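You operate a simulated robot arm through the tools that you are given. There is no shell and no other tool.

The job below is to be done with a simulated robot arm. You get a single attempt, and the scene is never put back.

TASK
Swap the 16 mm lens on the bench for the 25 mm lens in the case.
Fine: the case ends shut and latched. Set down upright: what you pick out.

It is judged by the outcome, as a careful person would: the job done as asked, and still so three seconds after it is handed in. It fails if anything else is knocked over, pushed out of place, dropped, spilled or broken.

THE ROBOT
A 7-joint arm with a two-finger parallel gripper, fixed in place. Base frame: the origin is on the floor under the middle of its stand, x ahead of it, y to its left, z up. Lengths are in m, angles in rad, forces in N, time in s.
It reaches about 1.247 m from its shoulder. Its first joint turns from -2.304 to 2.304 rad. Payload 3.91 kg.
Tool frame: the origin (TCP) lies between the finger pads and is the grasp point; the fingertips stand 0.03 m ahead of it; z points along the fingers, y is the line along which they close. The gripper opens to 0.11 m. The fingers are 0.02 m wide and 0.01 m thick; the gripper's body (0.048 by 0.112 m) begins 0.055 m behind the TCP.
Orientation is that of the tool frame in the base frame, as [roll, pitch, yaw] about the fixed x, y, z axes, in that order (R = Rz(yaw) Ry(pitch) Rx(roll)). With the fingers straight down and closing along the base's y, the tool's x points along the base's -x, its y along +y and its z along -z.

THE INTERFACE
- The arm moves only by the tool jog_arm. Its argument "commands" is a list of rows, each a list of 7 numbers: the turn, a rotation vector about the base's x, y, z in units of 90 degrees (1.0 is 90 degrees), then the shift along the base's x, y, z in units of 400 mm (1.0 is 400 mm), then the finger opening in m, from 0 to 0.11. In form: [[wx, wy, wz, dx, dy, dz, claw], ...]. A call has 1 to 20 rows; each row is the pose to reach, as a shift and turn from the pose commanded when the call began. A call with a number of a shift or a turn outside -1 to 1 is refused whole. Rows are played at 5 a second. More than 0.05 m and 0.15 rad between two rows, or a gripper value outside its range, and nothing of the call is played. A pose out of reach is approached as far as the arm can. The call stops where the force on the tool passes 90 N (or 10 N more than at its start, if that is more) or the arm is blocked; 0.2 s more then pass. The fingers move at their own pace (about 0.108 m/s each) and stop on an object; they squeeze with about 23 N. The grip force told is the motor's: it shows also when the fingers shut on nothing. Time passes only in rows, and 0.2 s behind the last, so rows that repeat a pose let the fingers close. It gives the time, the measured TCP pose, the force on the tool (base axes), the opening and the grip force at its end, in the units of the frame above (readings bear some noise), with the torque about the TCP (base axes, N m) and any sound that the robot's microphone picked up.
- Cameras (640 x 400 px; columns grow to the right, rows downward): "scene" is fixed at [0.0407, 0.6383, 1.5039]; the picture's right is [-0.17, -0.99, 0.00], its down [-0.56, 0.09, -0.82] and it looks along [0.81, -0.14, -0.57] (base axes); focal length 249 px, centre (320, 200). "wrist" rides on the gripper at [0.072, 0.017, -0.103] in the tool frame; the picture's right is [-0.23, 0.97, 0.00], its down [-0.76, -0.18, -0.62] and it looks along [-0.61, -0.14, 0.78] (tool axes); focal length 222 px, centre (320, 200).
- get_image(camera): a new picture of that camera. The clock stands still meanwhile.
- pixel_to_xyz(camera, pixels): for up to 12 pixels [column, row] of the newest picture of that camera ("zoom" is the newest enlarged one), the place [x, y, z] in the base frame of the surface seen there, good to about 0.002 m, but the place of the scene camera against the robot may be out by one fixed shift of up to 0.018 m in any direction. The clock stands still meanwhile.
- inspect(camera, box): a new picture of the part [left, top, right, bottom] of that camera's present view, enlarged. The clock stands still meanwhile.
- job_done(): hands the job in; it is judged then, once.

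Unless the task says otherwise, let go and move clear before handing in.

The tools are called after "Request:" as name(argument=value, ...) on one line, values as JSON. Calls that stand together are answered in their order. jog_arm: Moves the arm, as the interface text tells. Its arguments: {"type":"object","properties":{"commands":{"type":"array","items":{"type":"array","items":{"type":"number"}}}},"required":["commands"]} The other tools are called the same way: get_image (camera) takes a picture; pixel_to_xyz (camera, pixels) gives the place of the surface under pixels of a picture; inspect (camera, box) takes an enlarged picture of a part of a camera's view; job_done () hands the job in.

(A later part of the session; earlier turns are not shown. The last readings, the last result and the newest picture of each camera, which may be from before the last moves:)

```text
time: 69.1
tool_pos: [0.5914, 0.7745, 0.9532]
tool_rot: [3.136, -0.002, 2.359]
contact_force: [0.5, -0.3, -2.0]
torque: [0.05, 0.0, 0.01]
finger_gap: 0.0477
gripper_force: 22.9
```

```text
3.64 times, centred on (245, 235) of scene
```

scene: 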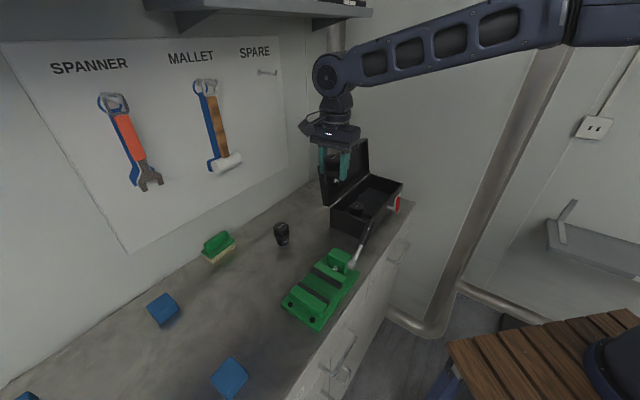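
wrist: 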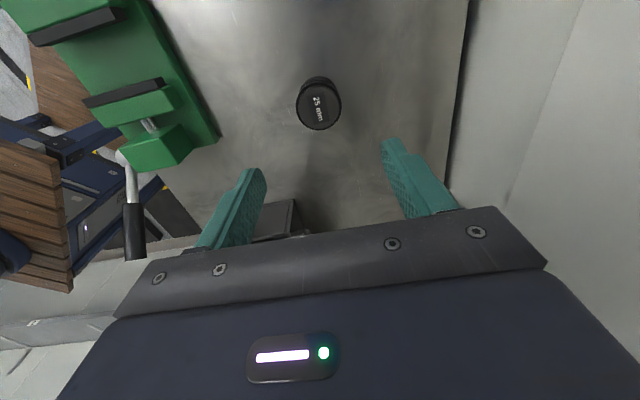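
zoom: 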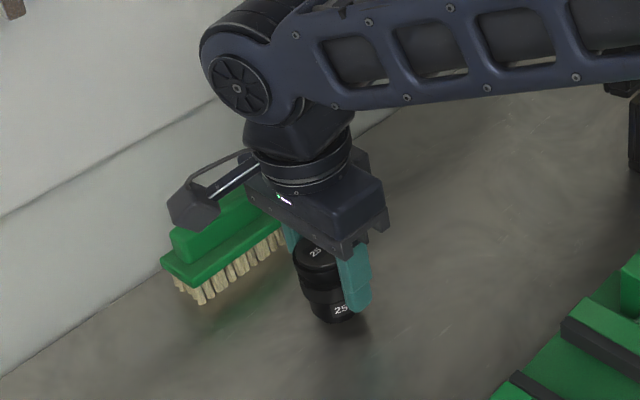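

A few mm above the bench at the right spot. Lowering in small steps to contact.

Request:
jog_arm(commands=[[0, 0, 0, 0, 0, -0.003, 0.02], [0, 0, 0, 0, 0, -0.006, 0.02], [0, 0, 0, 0, 0, -0.006, 0.02]])

```text
time: 69.9
tool_pos: [0.5911, 0.7744, 0.9508]
tool_rot: [3.138, -0.003, 2.358]
contact_force: [0.2, 0.3, -2.9]
torque: [0.02, 0.0, -0.02]
finger_gap: 0.0476
gripper_force: 23.0
```

Request:
jog_arm(commands=[[0, 0, 0, 0, 0, -0.002, 0.02], [0, 0, 0, 0, 0, -0.002, 0.02]])

```text
time: 70.5
tool_pos: [0.5899, 0.7741, 0.9502]
tool_rot: [3.138, -0.004, 2.358]
contact_force: [-0.1, 0.0, -1.9]
torque: [0.01, 0.04, 0.03]
finger_gap: 0.0476
gripper_force: 22.9
```

Request:
jog_arm(commands=[[0, 0, 0, 0, 0, -0.002, 0.02], [0, 0, 0, 0, 0, -0.002, 0.02]])

```text
time: 71.1
tool_pos: [0.5892, 0.7743, 0.9496]
tool_rot: [3.138, 0.0, 2.358]
contact_force: [0.8, 0.0, 0.5]
torque: [-0.01, -0.02, -0.01]
finger_gap: 0.0478
gripper_force: 23.6
```

The vertical force has risen to about zero, so it is resting on the bench. Releasing and rising straight up.

Request:
jog_arm(commands=[[0, 0, 0, 0, 0, -0.001, 0.044], [0, 0, 0, 0, 0, -0.001, 0.052], [0, 0, 0, 0, 0, -0.001, 0.065], [0, 0, 0, 0, 0, -0.001, 0.08], [0, 0, 0, 0, 0, -0.001, 0.08], [0, 0, 0, 0, 0, 0.1, 0.08], [0, 0, 0, 0, 0, 0.2, 0.08], [0, 0, 0, 0, 0, 0.32, 0.08], [0, 0, 0, 0, 0, 0.44, 0.08], [0, 0, 0, 0, 0, 0.56, 0.08], [0, 0, 0, 0, 0, 0.65, 0.08]])

Request:
get_image(camera="wrist")

Request:
inspect(camera="scene", box=[190, 180, 300, 290])

```text
time: 73.5
tool_pos: [0.589, 0.7757, 1.2075]
tool_rot: [3.14, -0.003, 2.36]
contact_force: [-0.8, 0.8, -0.2]
torque: [-0.02, 0.01, -0.02]
finger_gap: 0.0799
gripper_force: 0.0
```

```text
taken
```

wrist: 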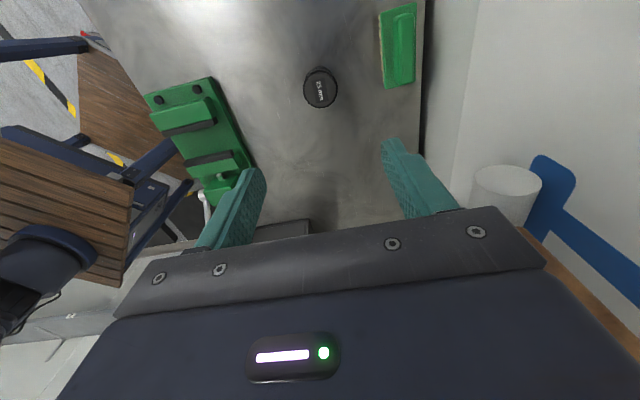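

```text
3.64 times, centred on (245, 235) of scene
```

zoom: 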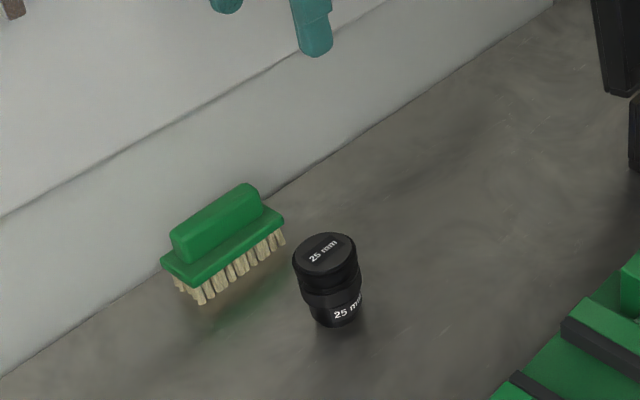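

The 25 mm lens stands upright where the 16 mm was. Before moving to the handle, I'll check how far the mallet head (wrist 505,195) is, since it hangs close to the gripper.

Request:
pixel_to_xyz(camera="wrist", pixels=[[505, 180], [480, 190], [500, 215], [560, 220], [320, 88], [310, 232]])

Request:
get_image(camera="scene")

```text
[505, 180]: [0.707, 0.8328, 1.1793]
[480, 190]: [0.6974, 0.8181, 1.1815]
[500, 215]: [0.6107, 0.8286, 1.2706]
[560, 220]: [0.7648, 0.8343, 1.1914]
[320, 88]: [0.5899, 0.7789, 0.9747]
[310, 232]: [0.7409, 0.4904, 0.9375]
```

```text
taken
```

scene: 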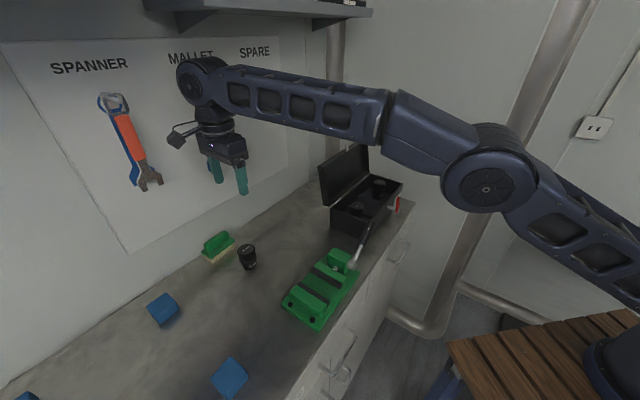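

The mallet head starts at f≈1.07, so I'll first move away from the wall, then along to above the handle behind the lid, staying above z 1.2.

Request:
jog_arm(commands=[[0, 0, 0, 0.01, -0.0867, 0.027, 0.06], [0, 0, 0, 0.02, -0.1733, 0.054, 0.06], [0, 0, 0, 0.03, -0.26, 0.081, 0.06], [0, 0, 0, 0.1058, -0.3357, 0.09, 0.06], [0, 0, 0, 0.1816, -0.4114, 0.1, 0.06], [0, 0, 0, 0.2574, -0.4871, 0.106, 0.06], [0, 0, 0, 0.3331, -0.5629, 0.106, 0.06], [0, 0, 0, 0.4089, -0.6386, 0.106, 0.06], [0, 0, 0, 0.4847, -0.7143, 0.106, 0.06], [0, 0, 0, 0.5605, -0.79, 0.106, 0.06], [0, 0, 0, 0.6323, -0.7972, 0.09, 0.06], [0, 0, 0, 0.7042, -0.8043, 0.06, 0.06], [0, 0, 0, 0.776, -0.8115, 0.031, 0.06], [0, 0, 0, 0.776, -0.8115, 0.031, 0.06]])

Request:
get_image(camera="wrist")

Request:
inspect(camera="scene", box=[300, 90, 440, 230])

```text
time: 76.5
tool_pos: [0.901, 0.4517, 1.2239]
tool_rot: [3.138, -0.003, 2.358]
contact_force: [-1.0, 0.2, -0.1]
torque: [-0.01, 0.0, 0.01]
finger_gap: 0.0599
gripper_force: 0.0
```

```text
taken
```

wrist: 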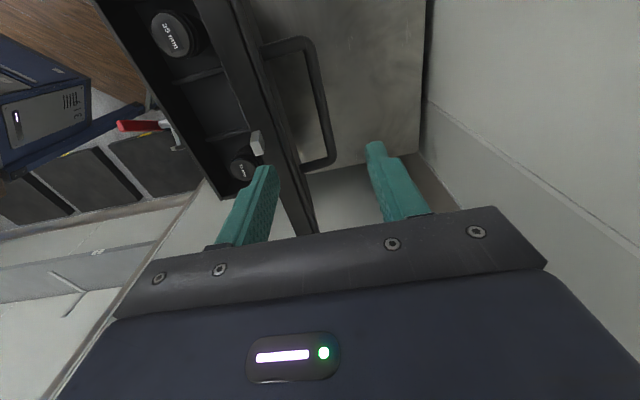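

```text
2.86 times, centred on (370, 160) of scene
```

zoom: 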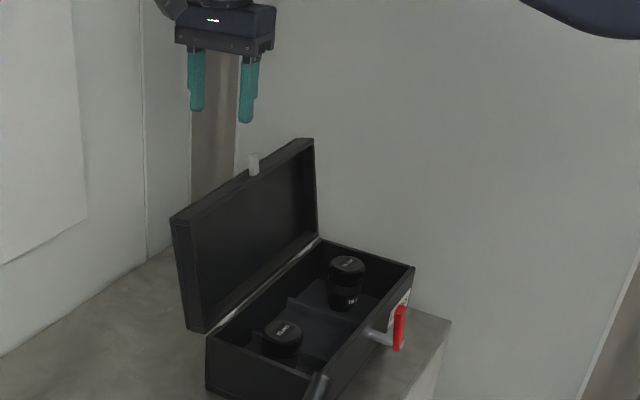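

Handle bar is visible from (310,45) to (332,160), the lid's lug at (257,143). I'll measure the bar and lug.

Request:
pixel_to_xyz(camera="wrist", pixels=[[313, 60], [316, 80], [320, 100], [324, 120], [328, 140], [300, 42], [320, 163], [258, 135], [256, 150], [280, 120], [245, 90], [310, 215]])

Request:
inspect(camera="wrist", box=[220, 20, 400, 200])

```text
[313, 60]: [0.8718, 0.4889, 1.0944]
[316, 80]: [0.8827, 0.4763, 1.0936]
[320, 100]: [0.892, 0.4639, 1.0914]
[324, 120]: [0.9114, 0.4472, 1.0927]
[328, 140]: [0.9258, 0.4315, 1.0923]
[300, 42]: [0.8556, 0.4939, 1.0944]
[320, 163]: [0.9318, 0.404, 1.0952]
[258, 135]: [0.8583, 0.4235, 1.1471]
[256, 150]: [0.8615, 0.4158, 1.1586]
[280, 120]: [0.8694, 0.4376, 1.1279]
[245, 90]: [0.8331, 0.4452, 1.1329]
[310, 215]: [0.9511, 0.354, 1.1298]
```

```text
2.22 times, centred on (310, 110) of wrist
```

zoom: 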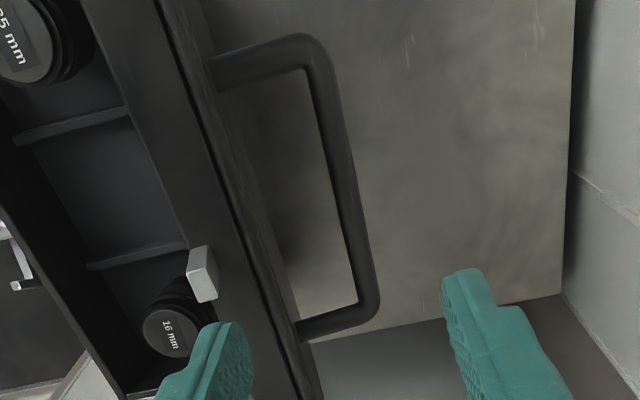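

The bar's centre is at f≈0.960, z≈1.087, and the lug sits at s≈0.315 directly beside where I gripped before. I'll grip the bar 4 cm to the left of the lug (s≈0.275) so the gripper body cannot touch it.

Request:
jog_arm(commands=[[0, 0, 0, -0.035, 0.041, 0, 0.05], [0, 0, 0, -0.069, 0.082, 0, 0.05], [0, 0, 0, -0.069, 0.082, -0.1, 0.05], [0, 0, 0, -0.069, 0.082, -0.2, 0.05], [0, 0, 0, -0.069, 0.082, -0.28, 0.05], [0, 0, 0, -0.069, 0.082, -0.318, 0.05], [0, 0, 0, -0.069, 0.082, -0.318, 0.05]])

Request:
get_image(camera="wrist")

Request:
inspect(camera="scene", box=[310, 110, 410, 200])

```text
time: 77.8
tool_pos: [0.8742, 0.487, 1.1303]
tool_rot: [3.112, 0.001, 2.36]
contact_force: [-5.5, 0.1, 28.0]
torque: [-0.75, 0.86, -0.16]
finger_gap: 0.0517
gripper_force: 2.0
stopped in row 6: the force on the tool passed its limit at 115 N (the readings are from after the stop); the commanded pose is now the measured one
```

```text
taken
```

wrist: 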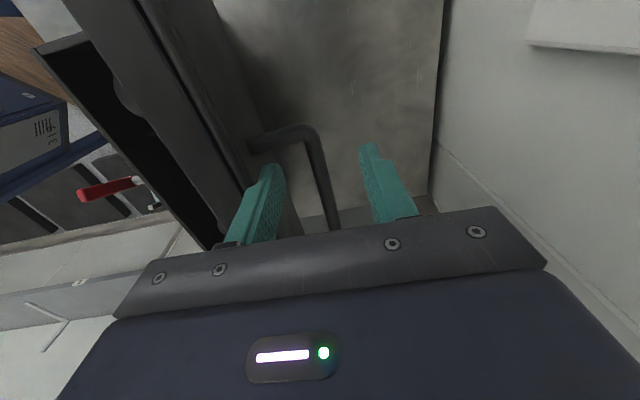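

```text
4.44 times, centred on (360, 155) of scene
```

zoom: 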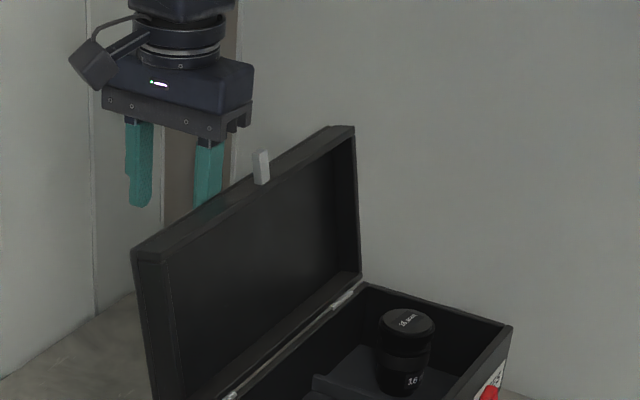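

The near fingertip landed on the handle's left leg (the reading stopped at 115 N). I'll rise off it right away and check whether the case moved.

Request:
jog_arm(commands=[[0, 0, 0, 0, 0, 0.03, 0.05], [0, 0, 0, 0, 0, 0.1, 0.05], [0, 0, 0, 0, 0, 0.2, 0.05], [0, 0, 0, 0, 0, 0.25, 0.05]])

Request:
inspect(camera="scene", box=[300, 90, 440, 230])

Request:
get_image(camera="wrist")

```text
time: 78.8
tool_pos: [0.8783, 0.4873, 1.2306]
tool_rot: [3.117, 0.002, 2.358]
contact_force: [0.1, 0.2, 0.0]
torque: [0.0, 0.0, -0.01]
finger_gap: 0.0499
gripper_force: 0.0
```

```text
2.86 times, centred on (370, 160) of scene
```

zoom: 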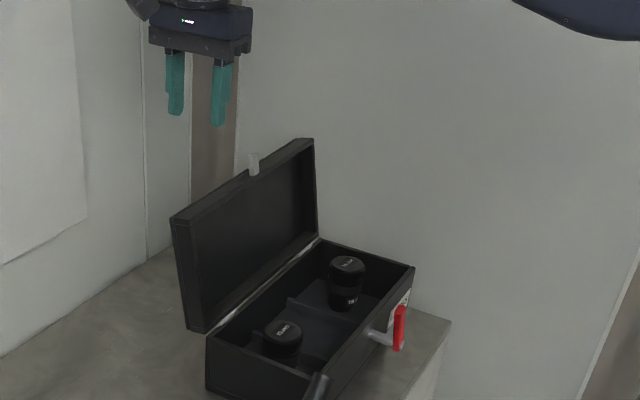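

```text
taken
```

wrist: 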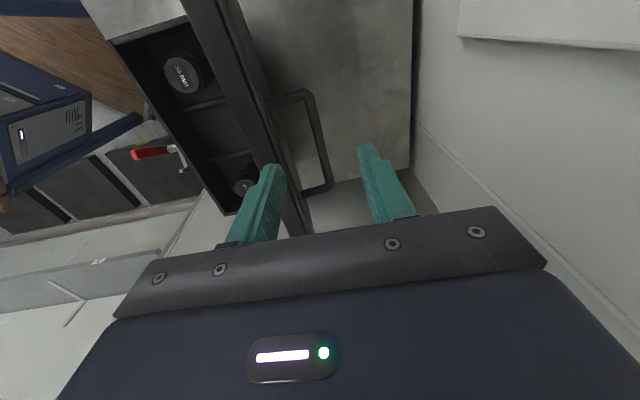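

The case and lenses look unmoved (same pixels as before). I'll re-measure the handle's legs and bar to pick a grip point clear of both the legs and the lug.

Request:
inspect(camera="wrist", box=[230, 60, 390, 210])

Request:
pixel_to_xyz(camera="wrist", pixels=[[282, 100], [290, 97], [300, 94], [308, 98], [312, 115], [316, 130], [320, 145], [324, 160], [328, 175], [325, 188], [315, 191], [305, 192]])

```text
2.67 times, centred on (310, 135) of wrist
```

zoom: 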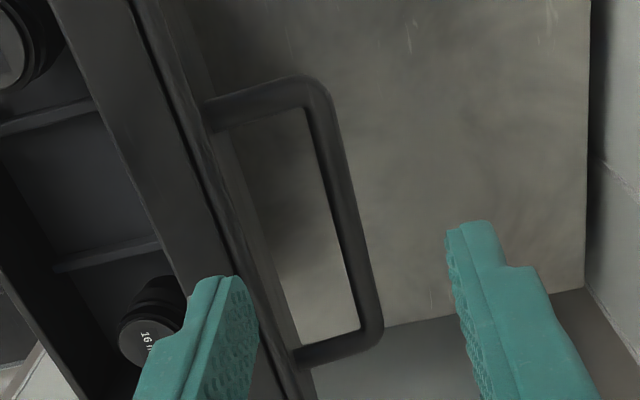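

```text
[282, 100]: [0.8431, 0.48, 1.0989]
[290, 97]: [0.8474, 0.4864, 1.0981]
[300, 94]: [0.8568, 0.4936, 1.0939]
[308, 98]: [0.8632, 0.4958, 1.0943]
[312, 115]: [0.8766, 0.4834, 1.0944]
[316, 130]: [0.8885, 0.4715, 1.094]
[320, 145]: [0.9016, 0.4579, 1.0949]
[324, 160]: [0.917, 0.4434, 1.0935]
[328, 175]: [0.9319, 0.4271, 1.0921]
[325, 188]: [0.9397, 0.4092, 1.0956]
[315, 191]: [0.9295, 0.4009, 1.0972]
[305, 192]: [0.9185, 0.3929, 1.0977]
```

The legs are at s≈0.256 and 0.373, the lug at about 0.307–0.320. I'll take s=0.280 with a slightly higher grip (z≈1.105), and first fix the small tilt left from the bump.

Request:
jog_arm(commands=[[-0.006, 0.006, 0, -0.001, -0.0135, 0, 0.05], [-0.011, 0.011, -0.001, -0.001, -0.0135, 0, 0.05], [-0.011, 0.011, -0.001, -0.001, -0.0135, 0, 0.05]])

```text
time: 79.6
tool_pos: [0.8774, 0.4805, 1.2295]
tool_rot: [3.141, 0.001, 2.358]
contact_force: [-0.3, 1.4, -0.1]
torque: [-0.03, 0.0, -0.02]
finger_gap: 0.0499
gripper_force: 0.2
```

Tilt is corrected and the tool is at s≈0.281. I'll go down to just above the handle and look.

Request:
jog_arm(commands=[[0, 0, 0, 0, 0, -0.08, 0.05], [0, 0, 0, 0, 0, -0.16, 0.05], [0, 0, 0, 0, 0, -0.2, 0.05], [0, 0, 0, 0, 0, -0.2, 0.05]])

Request:
get_image(camera="wrist")

Request:
inspect(camera="scene", box=[310, 110, 410, 200])

```text
time: 80.6
tool_pos: [0.8738, 0.4789, 1.1584]
tool_rot: [3.128, 0.004, 2.359]
contact_force: [3.1, 5.1, 85.3]
torque: [-1.69, 1.97, -0.06]
finger_gap: 0.0463
gripper_force: 0.1
```

```text
taken
```

wrist: 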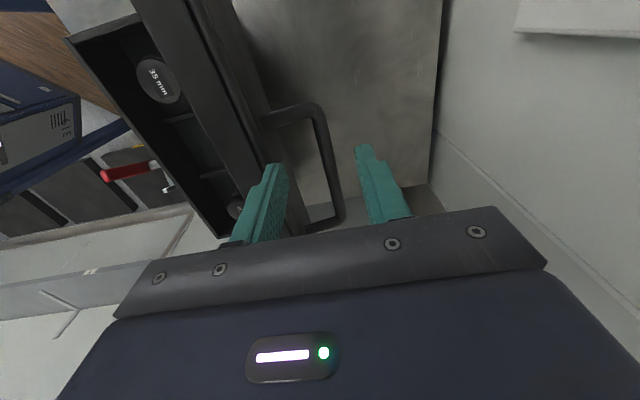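

```text
4.44 times, centred on (360, 155) of scene
```

zoom: 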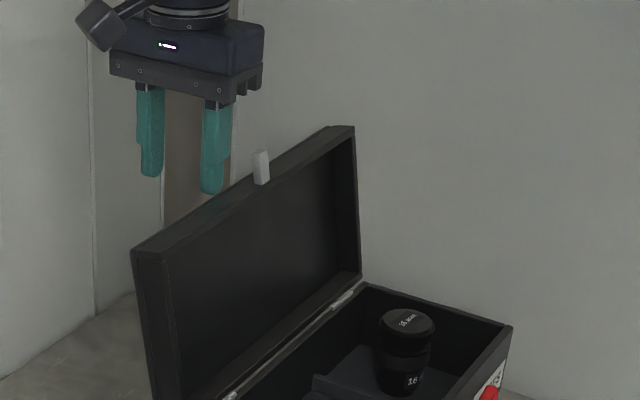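

85 N at this height means the near finger is touching the lid's top edge (f≈0.924): the 50 mm opening is too wide here. I'll rise off and narrow the opening to 30 mm, as it was when I left the handle.

Request:
jog_arm(commands=[[0, 0, 0, 0, 0, 0.03, 0.05], [0, 0, 0, 0, 0, 0.1, 0.03], [0, 0, 0, 0, 0, 0.15, 0.03], [0, 0, 0, 0, 0, 0.15, 0.03]])

Request:
inspect(camera="scene", box=[300, 90, 440, 230])

Request:
get_image(camera="wrist")

```text
time: 81.6
tool_pos: [0.8753, 0.4807, 1.2079]
tool_rot: [3.141, 0.002, 2.356]
contact_force: [-1.3, 0.1, 0.4]
torque: [-0.01, -0.01, 0.0]
finger_gap: 0.0301
gripper_force: 0.1
```

```text
2.86 times, centred on (370, 160) of scene
```

zoom: 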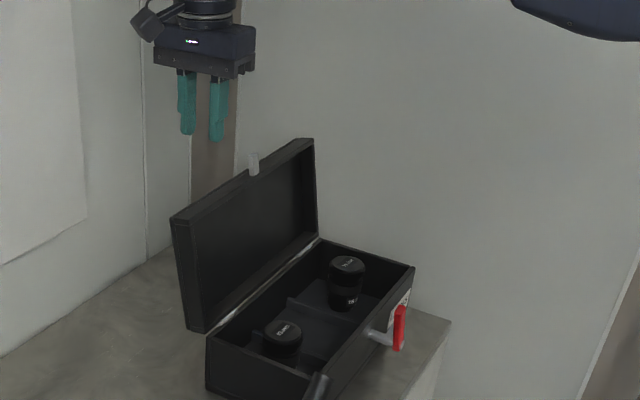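

```text
taken
```

wrist: 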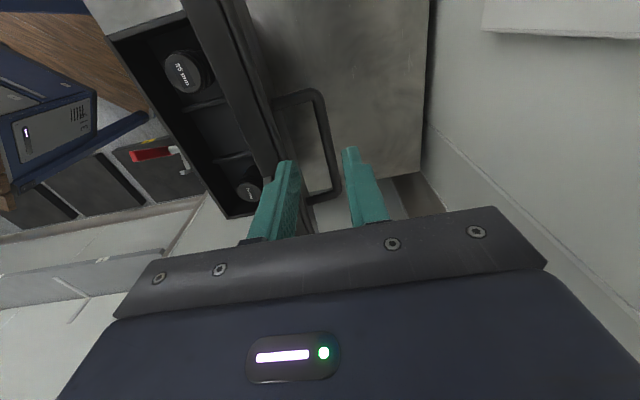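

Nothing has moved. Fingers are now 30 mm apart; I'll re-measure the bar and lid edge near s=0.28 from here.

Request:
pixel_to_xyz(camera="wrist", pixels=[[317, 100], [320, 110], [323, 125], [326, 140], [330, 160], [270, 110], [273, 120], [266, 100], [262, 90], [275, 130]])

Request:
inspect(camera="wrist", box=[220, 70, 380, 220])

```text
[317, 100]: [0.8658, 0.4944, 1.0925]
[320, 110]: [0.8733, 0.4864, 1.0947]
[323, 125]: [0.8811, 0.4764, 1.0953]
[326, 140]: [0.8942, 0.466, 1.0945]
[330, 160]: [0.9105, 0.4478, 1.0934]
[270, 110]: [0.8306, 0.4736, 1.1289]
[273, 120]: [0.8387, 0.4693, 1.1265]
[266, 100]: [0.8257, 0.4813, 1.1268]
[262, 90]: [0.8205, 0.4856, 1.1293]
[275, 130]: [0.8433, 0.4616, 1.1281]
```

```text
2.67 times, centred on (300, 145) of wrist
```

zoom: 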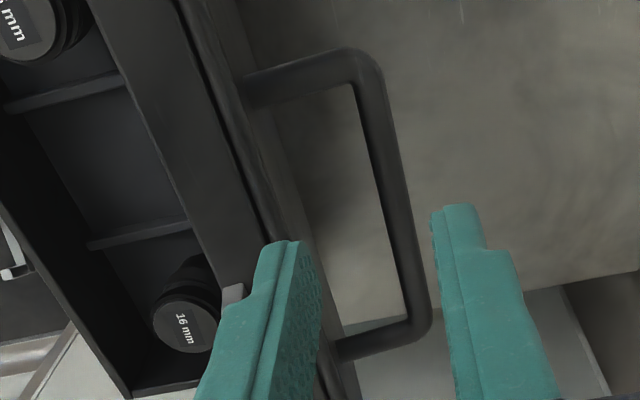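

Bar at f≈0.961 and lid edge at f≈0.925, so with a 30 mm opening the near finger clears the lid by about 1 cm. Descending with small adjustments.

Request:
jog_arm(commands=[[0, 0, 0, 0.0055, 0.002, 0, 0.03], [0, 0, 0, 0.0055, 0.002, -0.07, 0.03], [0, 0, 0, 0.0055, 0.002, -0.13, 0.03], [0, 0, 0, 0.0055, 0.002, -0.13, 0.03]])

Request:
get_image(camera="wrist")

```text
time: 82.6
tool_pos: [0.8764, 0.4821, 1.1582]
tool_rot: [3.139, 0.003, 2.356]
contact_force: [0.8, -0.3, 0.9]
torque: [-0.01, 0.0, 0.01]
finger_gap: 0.0301
gripper_force: 0.0
```

```text
taken
```

wrist: 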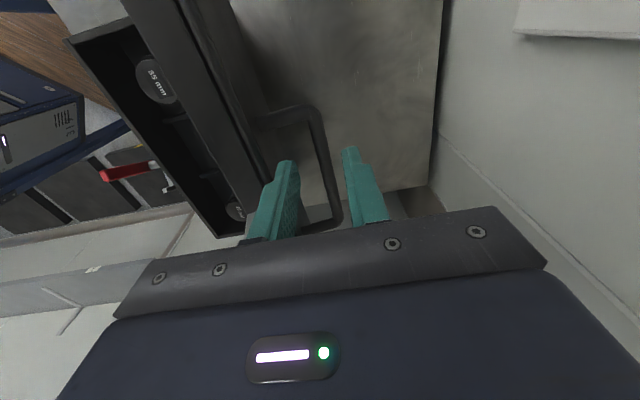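

No contact now at the height where it touched before. I'll continue down to z≈1.106.

Request:
jog_arm(commands=[[0, 0, 0, 0, 0, -0.04, 0.03], [0, 0, 0, 0, 0, -0.08, 0.03], [0, 0, 0, 0, 0, -0.11, 0.03], [0, 0, 0, 0, 0, -0.13, 0.03], [0, 0, 0, 0, 0, -0.13, 0.03]])

Request:
get_image(camera="wrist")

Request:
inspect(camera="scene", box=[310, 110, 410, 200])

```text
time: 83.8
tool_pos: [0.8782, 0.4817, 1.1032]
tool_rot: [3.14, 0.002, 2.357]
contact_force: [0.0, -0.4, 0.3]
torque: [0.0, 0.01, 0.0]
finger_gap: 0.0299
gripper_force: 0.0
```

```text
taken
```

wrist: 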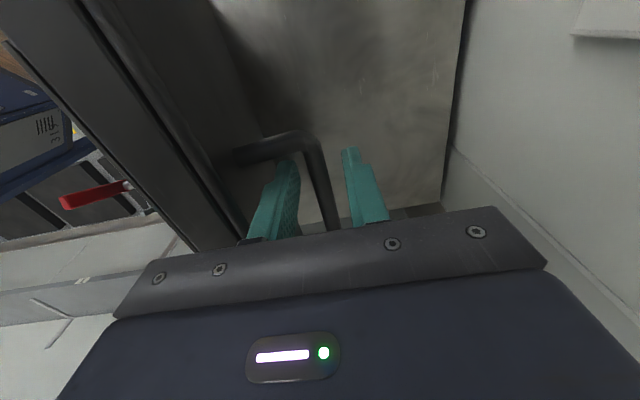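

```text
4.44 times, centred on (360, 155) of scene
```

zoom: 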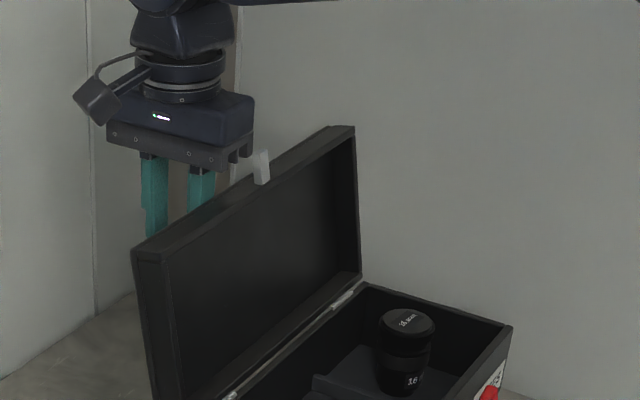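

Bar is between the fingers with no contact. Closing on it.

Request:
jog_arm(commands=[[0, 0, 0, 0, 0, 0, 0.02], [0, 0, 0, 0, 0, 0, 0.01], [0, 0, 0, 0, 0, 0, 0.0], [0, 0, 0, 0, 0, 0, 0.0]])

```text
time: 84.8
tool_pos: [0.8778, 0.4816, 1.103]
tool_rot: [-3.141, 0.001, 2.357]
contact_force: [-11.1, -8.8, -3.3]
torque: [-0.22, 0.15, -0.03]
finger_gap: 0.0118
gripper_force: 44.7
```

Gripped (gap 11.8 mm). Refitting all my contact points gives the hinge at about f=0.870, z=0.985; I'll bring the lid forward along that arc, first 12°.

Request:
jog_arm(commands=[[0, 0, 0, -0.0104, -0.0104, 0.0123, 0.0], [0, 0, 0, -0.0205, -0.0205, 0.0228, 0.0], [0, 0, 0, -0.0311, -0.0311, 0.0328, 0.0], [0, 0, 0, -0.0421, -0.0421, 0.0418, 0.0], [0, 0, 0, -0.0421, -0.0421, 0.0418, 0.0]])

Request:
inspect(camera="scene", box=[300, 90, 440, 230])

```text
time: 86.0
tool_pos: [0.8599, 0.4653, 1.1213]
tool_rot: [3.138, 0.003, 2.356]
contact_force: [15.9, -7.0, 8.2]
torque: [-0.28, -0.46, 0.01]
finger_gap: 0.0117
gripper_force: 45.0
```

```text
2.86 times, centred on (370, 160) of scene
```

zoom: 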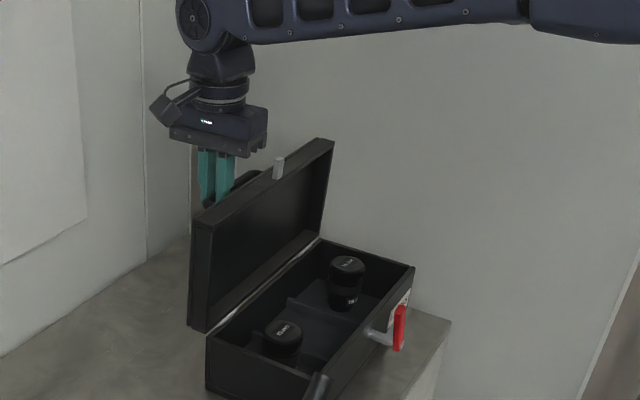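

Low forces and the lid is following. Continuing to roughly 56° open.

Request:
jog_arm(commands=[[0, 0, 0, -0.0096, -0.0126, 0.0083, 0.0], [0, 0, 0, -0.0213, -0.0243, 0.0158, 0.0], [0, 0, 0, -0.033, -0.036, 0.0223, 0.0], [0, 0, 0, -0.045, -0.048, 0.028, 0.0], [0, 0, 0, -0.0574, -0.0604, 0.0328, 0.0], [0, 0, 0, -0.0697, -0.0727, 0.0368, 0.0], [0, 0, 0, -0.0821, -0.0851, 0.0398, 0.0], [0, 0, 0, -0.0948, -0.0978, 0.0418, 0.0], [0, 0, 0, -0.1074, -0.1104, 0.0428, 0.0], [0, 0, 0, -0.1201, -0.1231, 0.043, 0.0], [0, 0, 0, -0.1201, -0.1231, 0.043, 0.0]])

Request:
inspect(camera="scene", box=[300, 90, 440, 230])

```text
time: 88.4
tool_pos: [0.8103, 0.416, 1.1366]
tool_rot: [3.14, 0.002, 2.358]
contact_force: [-1.6, 0.8, -0.2]
torque: [-0.05, -0.04, -0.04]
finger_gap: 0.012
gripper_force: 45.0
```

```text
2.86 times, centred on (370, 160) of scene
```

zoom: 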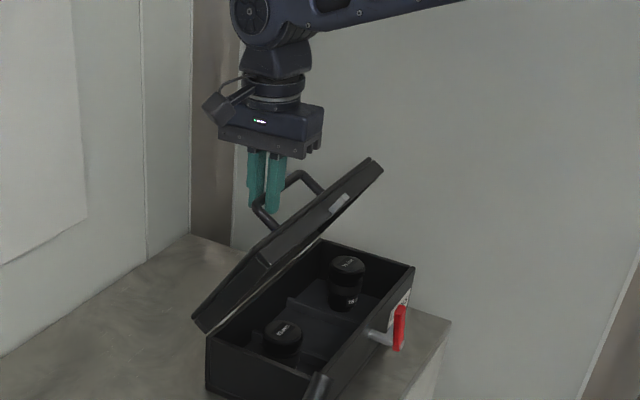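

Forces are near zero at about 56° open. Continuing down the arc to about 16°.

Request:
jog_arm(commands=[[0, 0, 0, -0.0168, -0.0168, -0.0013, 0.0], [0, 0, 0, -0.0336, -0.0336, -0.0043, 0.0], [0, 0, 0, -0.0502, -0.0502, -0.0088, 0.0], [0, 0, 0, -0.0666, -0.0666, -0.015, 0.0], [0, 0, 0, -0.0826, -0.0826, -0.0228, 0.0], [0, 0, 0, -0.0981, -0.0981, -0.032, 0.0], [0, 0, 0, -0.1131, -0.1131, -0.043, 0.0], [0, 0, 0, -0.1276, -0.1276, -0.0553, 0.0], [0, 0, 0, -0.1414, -0.1414, -0.069, 0.0], [0, 0, 0, -0.1547, -0.1547, -0.084, 0.0], [0, 0, 0, -0.1547, -0.1547, -0.084, 0.0]])

Request:
inspect(camera="scene", box=[320, 120, 440, 220])

```text
time: 90.8
tool_pos: [0.7495, 0.3539, 1.104]
tool_rot: [-3.141, 0.002, 2.357]
contact_force: [-2.6, 10.4, -7.5]
torque: [0.33, 0.19, -0.07]
finger_gap: 0.0118
gripper_force: 44.6
```

```text
4.00 times, centred on (380, 170) of scene
```

zoom: 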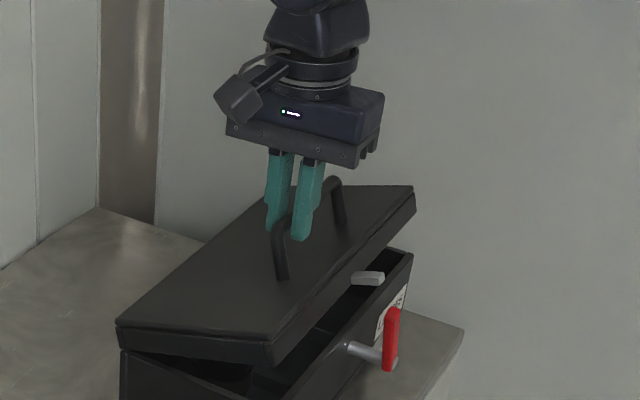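

About 16° left. Lowering the lid slowly to nearly shut.

Request:
jog_arm(commands=[[0, 0, 0, -0.0094, -0.0094, -0.0123, 0.0], [0, 0, 0, -0.0182, -0.0182, -0.025, 0.0], [0, 0, 0, -0.0265, -0.0265, -0.0383, 0.0], [0, 0, 0, -0.0345, -0.0345, -0.0525, 0.0], [0, 0, 0, -0.0345, -0.0345, -0.0525, 0.0]])

Request:
inspect(camera="scene", box=[320, 120, 440, 220])

```text
time: 92.0
tool_pos: [0.7365, 0.3397, 1.0833]
tool_rot: [3.14, 0.0, 2.359]
contact_force: [-25.2, 9.7, 5.5]
torque: [0.54, 0.77, -0.11]
finger_gap: 0.0115
gripper_force: 44.6
```

```text
4.00 times, centred on (380, 170) of scene
```

zoom: 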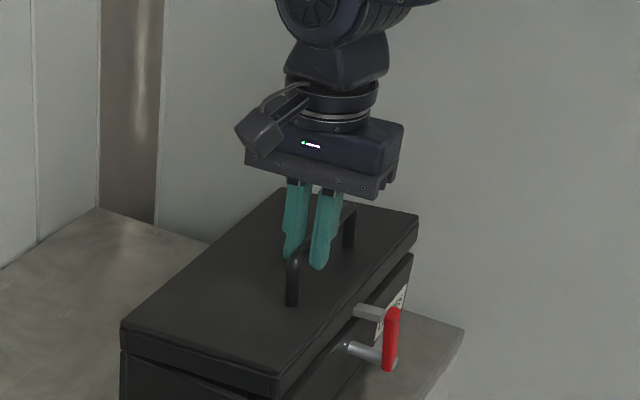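

Almost shut, with a 25 N sideways force I'll relieve by a small shift. Then down the last few degrees.

Request:
jog_arm(commands=[[0, 0, 0, -0.008, -0.0022, -0.006, 0.0], [0, 0, 0, -0.0105, -0.0052, -0.0125, 0.0], [0, 0, 0, -0.0125, -0.0072, -0.0193, 0.0], [0, 0, 0, -0.0125, -0.0072, -0.0193, 0.0]])

Request:
inspect(camera="scene", box=[320, 120, 440, 220])

```text
time: 93.0
tool_pos: [0.7326, 0.3368, 1.0763]
tool_rot: [3.139, 0.004, 2.356]
contact_force: [-0.5, 2.0, -3.0]
torque: [-0.32, -0.42, -0.02]
finger_gap: 0.0114
gripper_force: 45.1
```

```text
4.00 times, centred on (380, 170) of scene
```

zoom: 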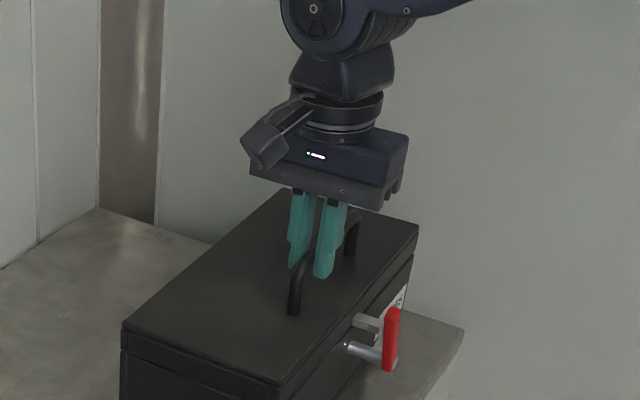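

It's practically shut. A little further down until it seats.

Request:
jog_arm(commands=[[0, 0, 0, -0.001, -0.001, -0.004, 0.0], [0, 0, 0, -0.002, -0.002, -0.0075, 0.0], [0, 0, 0, -0.002, -0.002, -0.0075, 0.0]])

```text
time: 93.8
tool_pos: [0.7329, 0.336, 1.0741]
tool_rot: [3.137, 0.003, 2.355]
contact_force: [5.5, -1.2, 18.5]
torque: [0.1, 0.08, -0.03]
finger_gap: 0.0117
gripper_force: 44.7
```

The upward force rose to 18 N, so the lid is seated. Releasing the handle and rising.

Request:
jog_arm(commands=[[0, 0, 0, 0, 0, 0, 0.03], [0, 0, 0, 0, 0, 0, 0.04], [0, 0, 0, 0, 0, 0.08, 0.04], [0, 0, 0, 0, 0, 0.18, 0.04], [0, 0, 0, 0, 0, 0.28, 0.04], [0, 0, 0, 0, 0, 0.36, 0.04]])

Request:
get_image(camera="wrist")

Request:
inspect(camera="scene", box=[310, 150, 430, 280])

Request:
inspect(camera="scene", box=[370, 180, 420, 230])

```text
time: 95.2
tool_pos: [0.7332, 0.337, 1.2194]
tool_rot: [3.14, 0.002, 2.357]
contact_force: [0.1, 0.2, -1.1]
torque: [-0.02, 0.04, 0.0]
finger_gap: 0.0399
gripper_force: 0.0
```

```text
taken
```

wrist: 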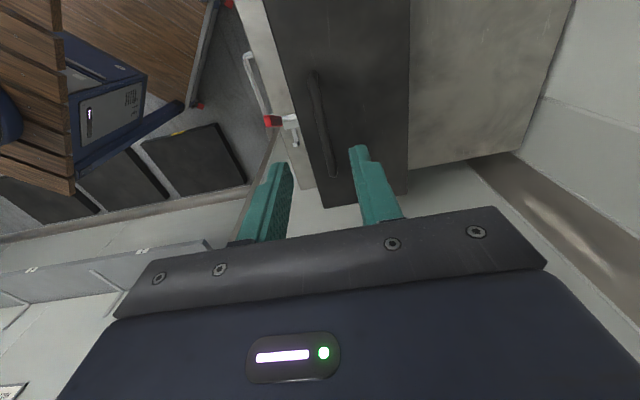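

```text
3.08 times, centred on (370, 215) of scene
```

zoom: 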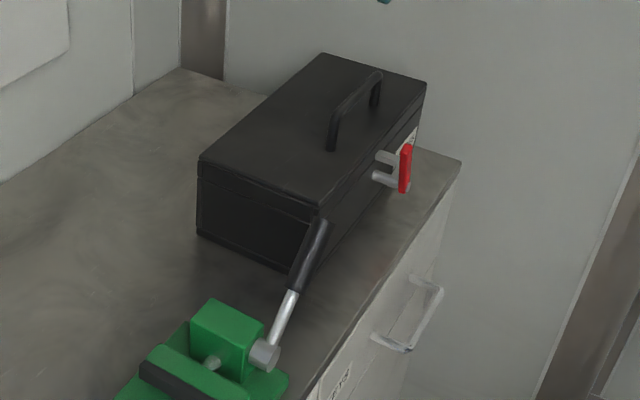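

```text
8.00 times, centred on (395, 205) of scene
```

zoom: 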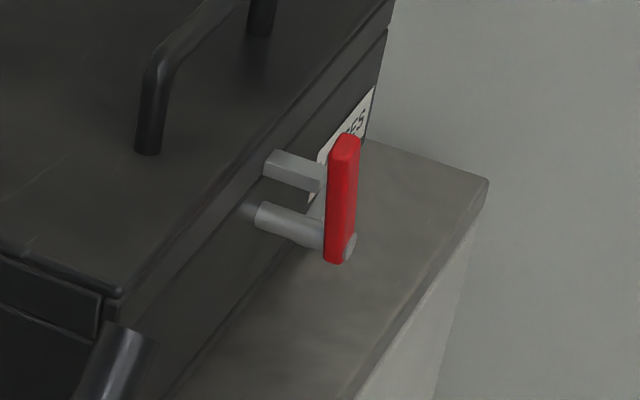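

The case is shut in its original place. Now I'll close the fingers and position to the right of the raised lever to push it back down to latch; first I'll look from above.

Request:
jog_arm(commands=[[0, 0, 0, -0.007, -0.064, -0.02, 0.0], [0, 0, 0, -0.014, -0.128, -0.06, 0.0], [0, 0, 0, -0.021, -0.193, -0.1, 0.0], [0, 0, 0, -0.028, -0.257, -0.1485, 0.0], [0, 0, 0, -0.028, -0.257, -0.1485, 0.0]])

Request:
get_image(camera="wrist")

Request:
inspect(camera="scene", box=[350, 140, 430, 220])

```text
time: 96.4
tool_pos: [0.7217, 0.2364, 1.1613]
tool_rot: [3.14, 0.002, 2.357]
contact_force: [0.5, -0.4, 0.2]
torque: [0.01, 0.0, 0.0]
finger_gap: 0.0
gripper_force: 22.7
```

```text
taken
```

wrist: 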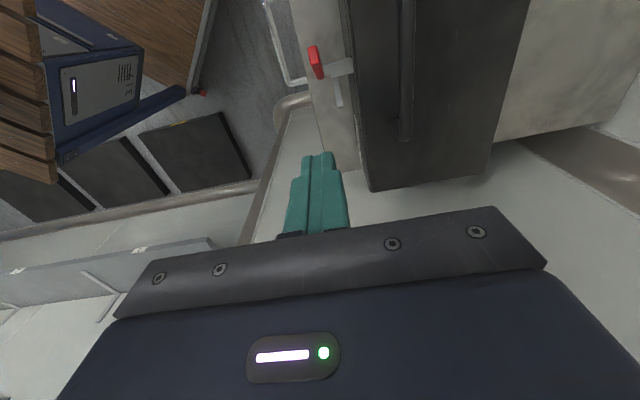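

```text
5.00 times, centred on (390, 180) of scene
```

zoom: 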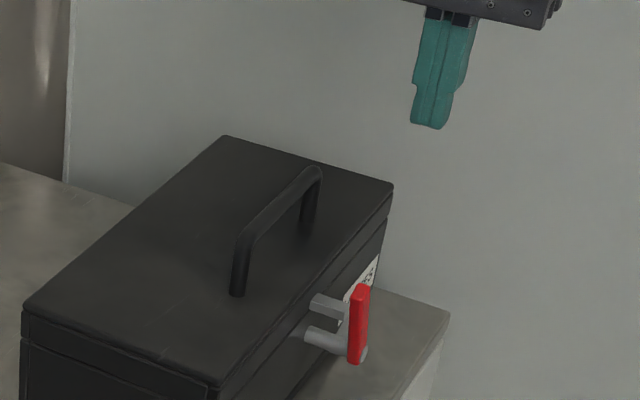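

The lever is at wrist (315,62) and the lug at (340,68). I'll measure the lever's top and pivot before descending.

Request:
inspect(camera="wrist", box=[280, 30, 380, 120])

Request:
pixel_to_xyz(camera="wrist", pixels=[[312, 48], [314, 55], [317, 65], [320, 75], [334, 70], [346, 66], [337, 85], [340, 100], [345, 120], [404, 130]])

```text
4.44 times, centred on (330, 75) of wrist
```

zoom: 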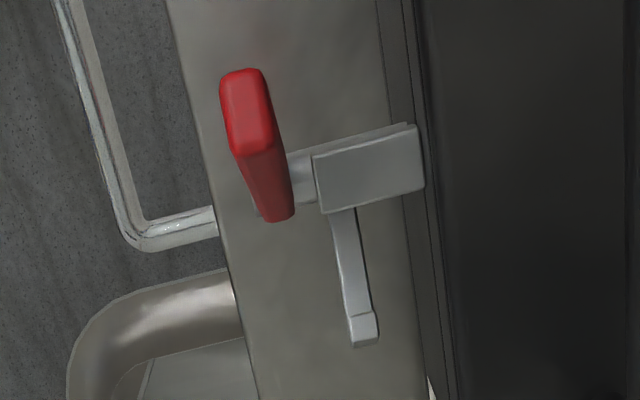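

```text
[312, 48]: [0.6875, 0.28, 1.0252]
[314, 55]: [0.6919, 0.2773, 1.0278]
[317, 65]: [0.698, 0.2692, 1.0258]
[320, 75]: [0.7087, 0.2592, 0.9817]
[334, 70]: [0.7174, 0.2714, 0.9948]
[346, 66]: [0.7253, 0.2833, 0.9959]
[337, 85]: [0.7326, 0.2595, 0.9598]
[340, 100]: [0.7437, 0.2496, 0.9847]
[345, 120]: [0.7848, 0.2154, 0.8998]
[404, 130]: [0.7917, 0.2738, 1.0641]
```

Lever tip is at s≈0.2955, z≈1.027 (about 71°), standing in front of the lug. I'll lower the closed fingers to its right and push left/down along its arc to about 40°.

Request:
jog_arm(commands=[[0, 0, 0, 0.0005, 0.0005, -0.1, 0.0], [0, 0, 0, 0.0005, 0.0005, -0.2, 0.0], [0, 0, 0, 0.0005, 0.0005, -0.3, 0.0], [0, 0, 0, -0.0228, 0.0238, -0.3, 0.0], [0, 0, 0, -0.0462, 0.0472, -0.3, 0.0], [0, 0, 0, -0.0695, 0.0705, -0.3123, 0.0], [0, 0, 0, -0.0882, 0.0892, -0.3315, 0.0]])

Request:
inspect(camera="scene", box=[350, 140, 430, 220])

Request:
get_image(camera="wrist")

```text
time: 98.0
tool_pos: [0.6842, 0.2704, 1.0242]
tool_rot: [3.138, 0.001, 2.356]
contact_force: [-0.7, -0.2, 0.3]
torque: [-0.04, -0.01, -0.01]
finger_gap: 0.0
gripper_force: 23.1
```

```text
5.00 times, centred on (390, 180) of scene
```

zoom: 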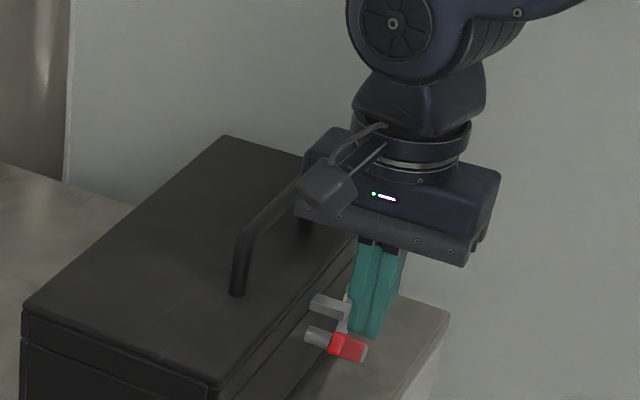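

```text
taken
```

wrist: 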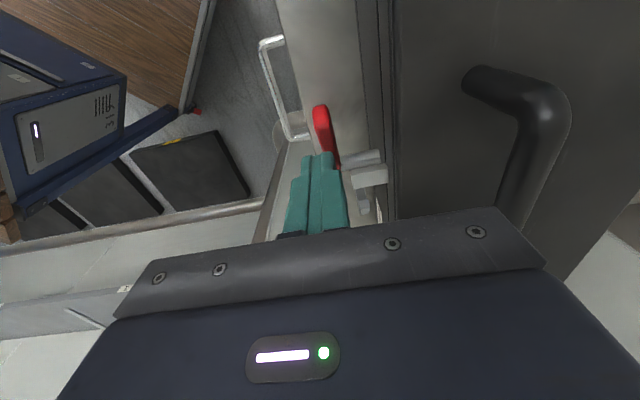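

The lever moved easily. I'll check its angle now.

Request:
inspect(camera="scene", box=[395, 190, 435, 225])

Request:
pixel_to_xyz(camera="wrist", pixels=[[320, 110], [322, 120], [326, 135], [330, 148], [334, 160], [370, 160], [363, 205], [368, 175]])

Request:
inspect(camera="wrist", box=[280, 90, 420, 230])

```text
11.43 times, centred on (415, 208) of scene
```

zoom: 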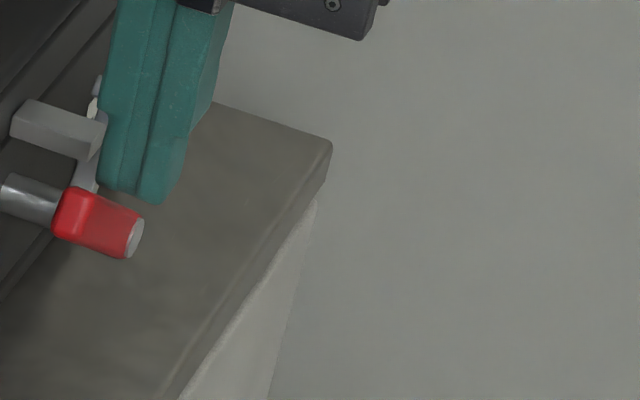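

```text
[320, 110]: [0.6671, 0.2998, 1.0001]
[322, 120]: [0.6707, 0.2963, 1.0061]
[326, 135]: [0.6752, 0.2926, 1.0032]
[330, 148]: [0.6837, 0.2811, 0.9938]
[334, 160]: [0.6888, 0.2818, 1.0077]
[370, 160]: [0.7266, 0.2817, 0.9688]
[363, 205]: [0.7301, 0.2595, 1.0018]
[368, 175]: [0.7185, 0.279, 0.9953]
```

```text
2.86 times, centred on (350, 160) of wrist
```

zoom: 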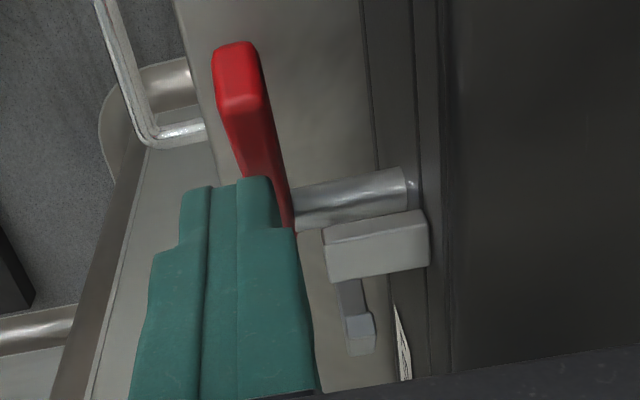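

The lever is at about 37° as planned, with the hook coming back over the lug. Pushing it further down to about 3°.

Request:
jog_arm(commands=[[0, 0, 0, -0.008, 0.008, -0.0125, 0.0], [0, 0, 0, -0.0148, 0.0148, -0.0255, 0.0], [0, 0, 0, -0.02, 0.02, -0.04, 0.0], [0, 0, 0, -0.0244, 0.0244, -0.0553, 0.0], [0, 0, 0, -0.0269, 0.0269, -0.0703, 0.0]])

Request:
inspect(camera="scene", box=[350, 140, 430, 220])

Request:
get_image(camera="wrist")

```text
time: 99.2
tool_pos: [0.6755, 0.2801, 0.9992]
tool_rot: [3.134, 0.003, 2.354]
contact_force: [-7.1, -10.3, 42.3]
torque: [-0.14, 0.05, 0.01]
finger_gap: 0.0
gripper_force: 23.2
```

```text
5.00 times, centred on (390, 180) of scene
```

zoom: 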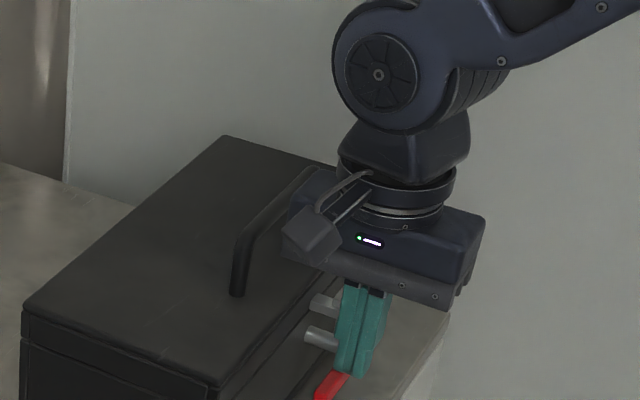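

```text
taken
```

wrist: 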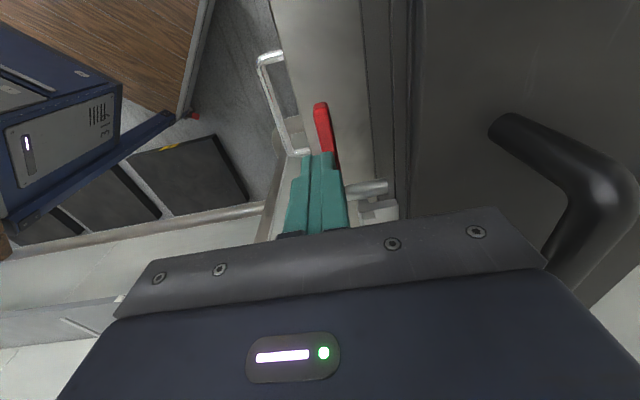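

An upward force of 42 N: the lever may be at its end stop. I'll measure the lever and check the hook.

Request:
pixel_to_xyz(camera="wrist", pixels=[[319, 106], [321, 112], [323, 120], [326, 130], [330, 142], [333, 152], [370, 187], [375, 205], [385, 212]])

Request:
inspect(camera="wrist", box=[290, 90, 430, 230])

Request:
inspect(camera="scene", box=[385, 180, 435, 230])

```text
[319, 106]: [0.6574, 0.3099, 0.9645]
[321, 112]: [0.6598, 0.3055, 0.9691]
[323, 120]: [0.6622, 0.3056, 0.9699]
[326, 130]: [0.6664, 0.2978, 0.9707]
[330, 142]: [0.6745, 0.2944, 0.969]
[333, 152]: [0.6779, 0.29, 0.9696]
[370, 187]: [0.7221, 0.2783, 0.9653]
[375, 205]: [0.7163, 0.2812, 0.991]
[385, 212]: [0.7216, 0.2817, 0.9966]
```

```text
2.86 times, centred on (360, 160) of wrist
```

zoom: 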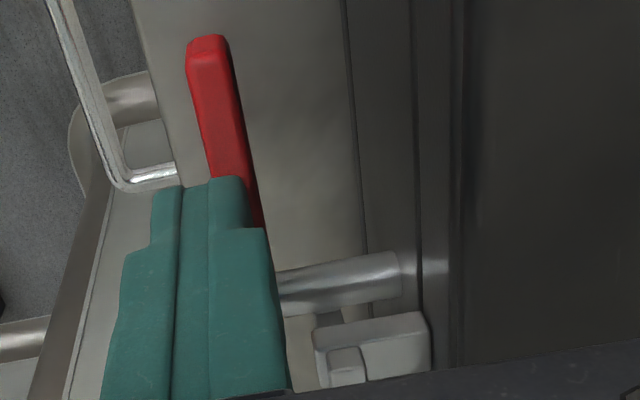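

```text
8.00 times, centred on (410, 205) of scene
```

zoom: 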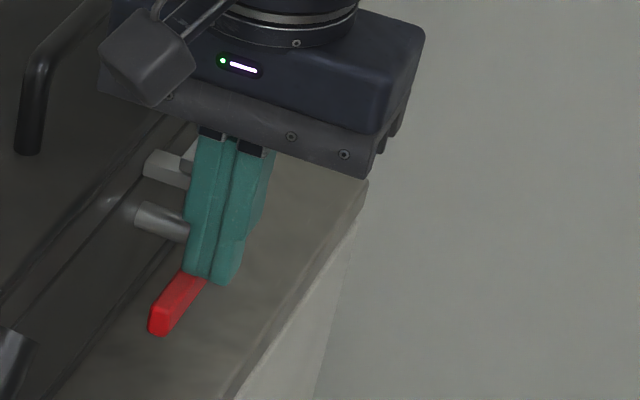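

The lever's top is level at z≈0.969 along its length, matching its original latched pose. I'll lift the finger off and inspect the latch.

Request:
jog_arm(commands=[[0, 0, 0, 0, 0, 0.03, 0.0], [0, 0, 0, 0, 0, 0.12, 0.0], [0, 0, 0, -0.05, -0.05, 0.22, 0.0], [0, 0, 0, -0.12, -0.12, 0.32, 0.0], [0, 0, 0, -0.2, -0.2, 0.42, 0.0]])

Request:
inspect(camera="scene", box=[370, 180, 420, 230])

Request:
get_image(camera="wrist")

Request:
get_image(camera="scene")

```text
refused: row 4 steps farther than a row can; nothing moved
```

```text
8.00 times, centred on (395, 205) of scene
```

zoom: 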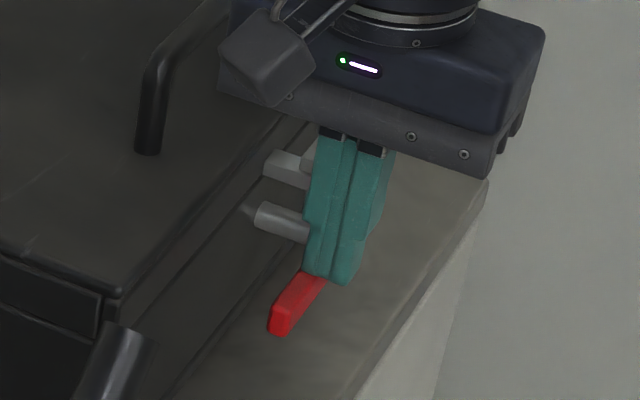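

```text
taken
```

wrist: 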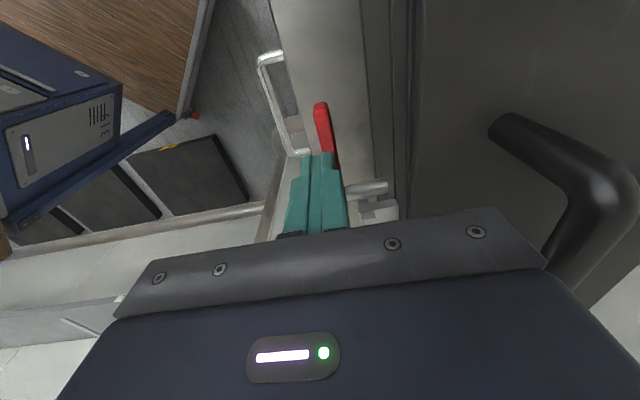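

```text
taken
```

scene: 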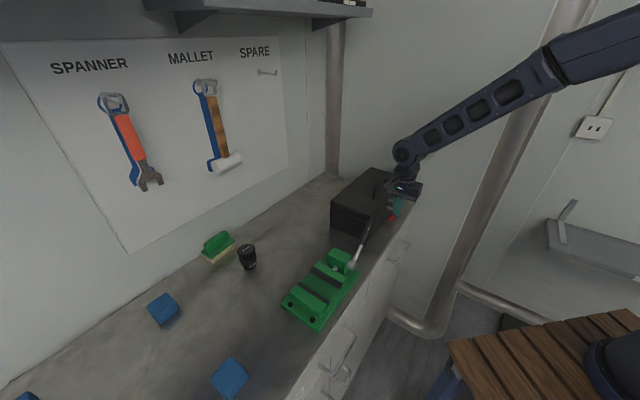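

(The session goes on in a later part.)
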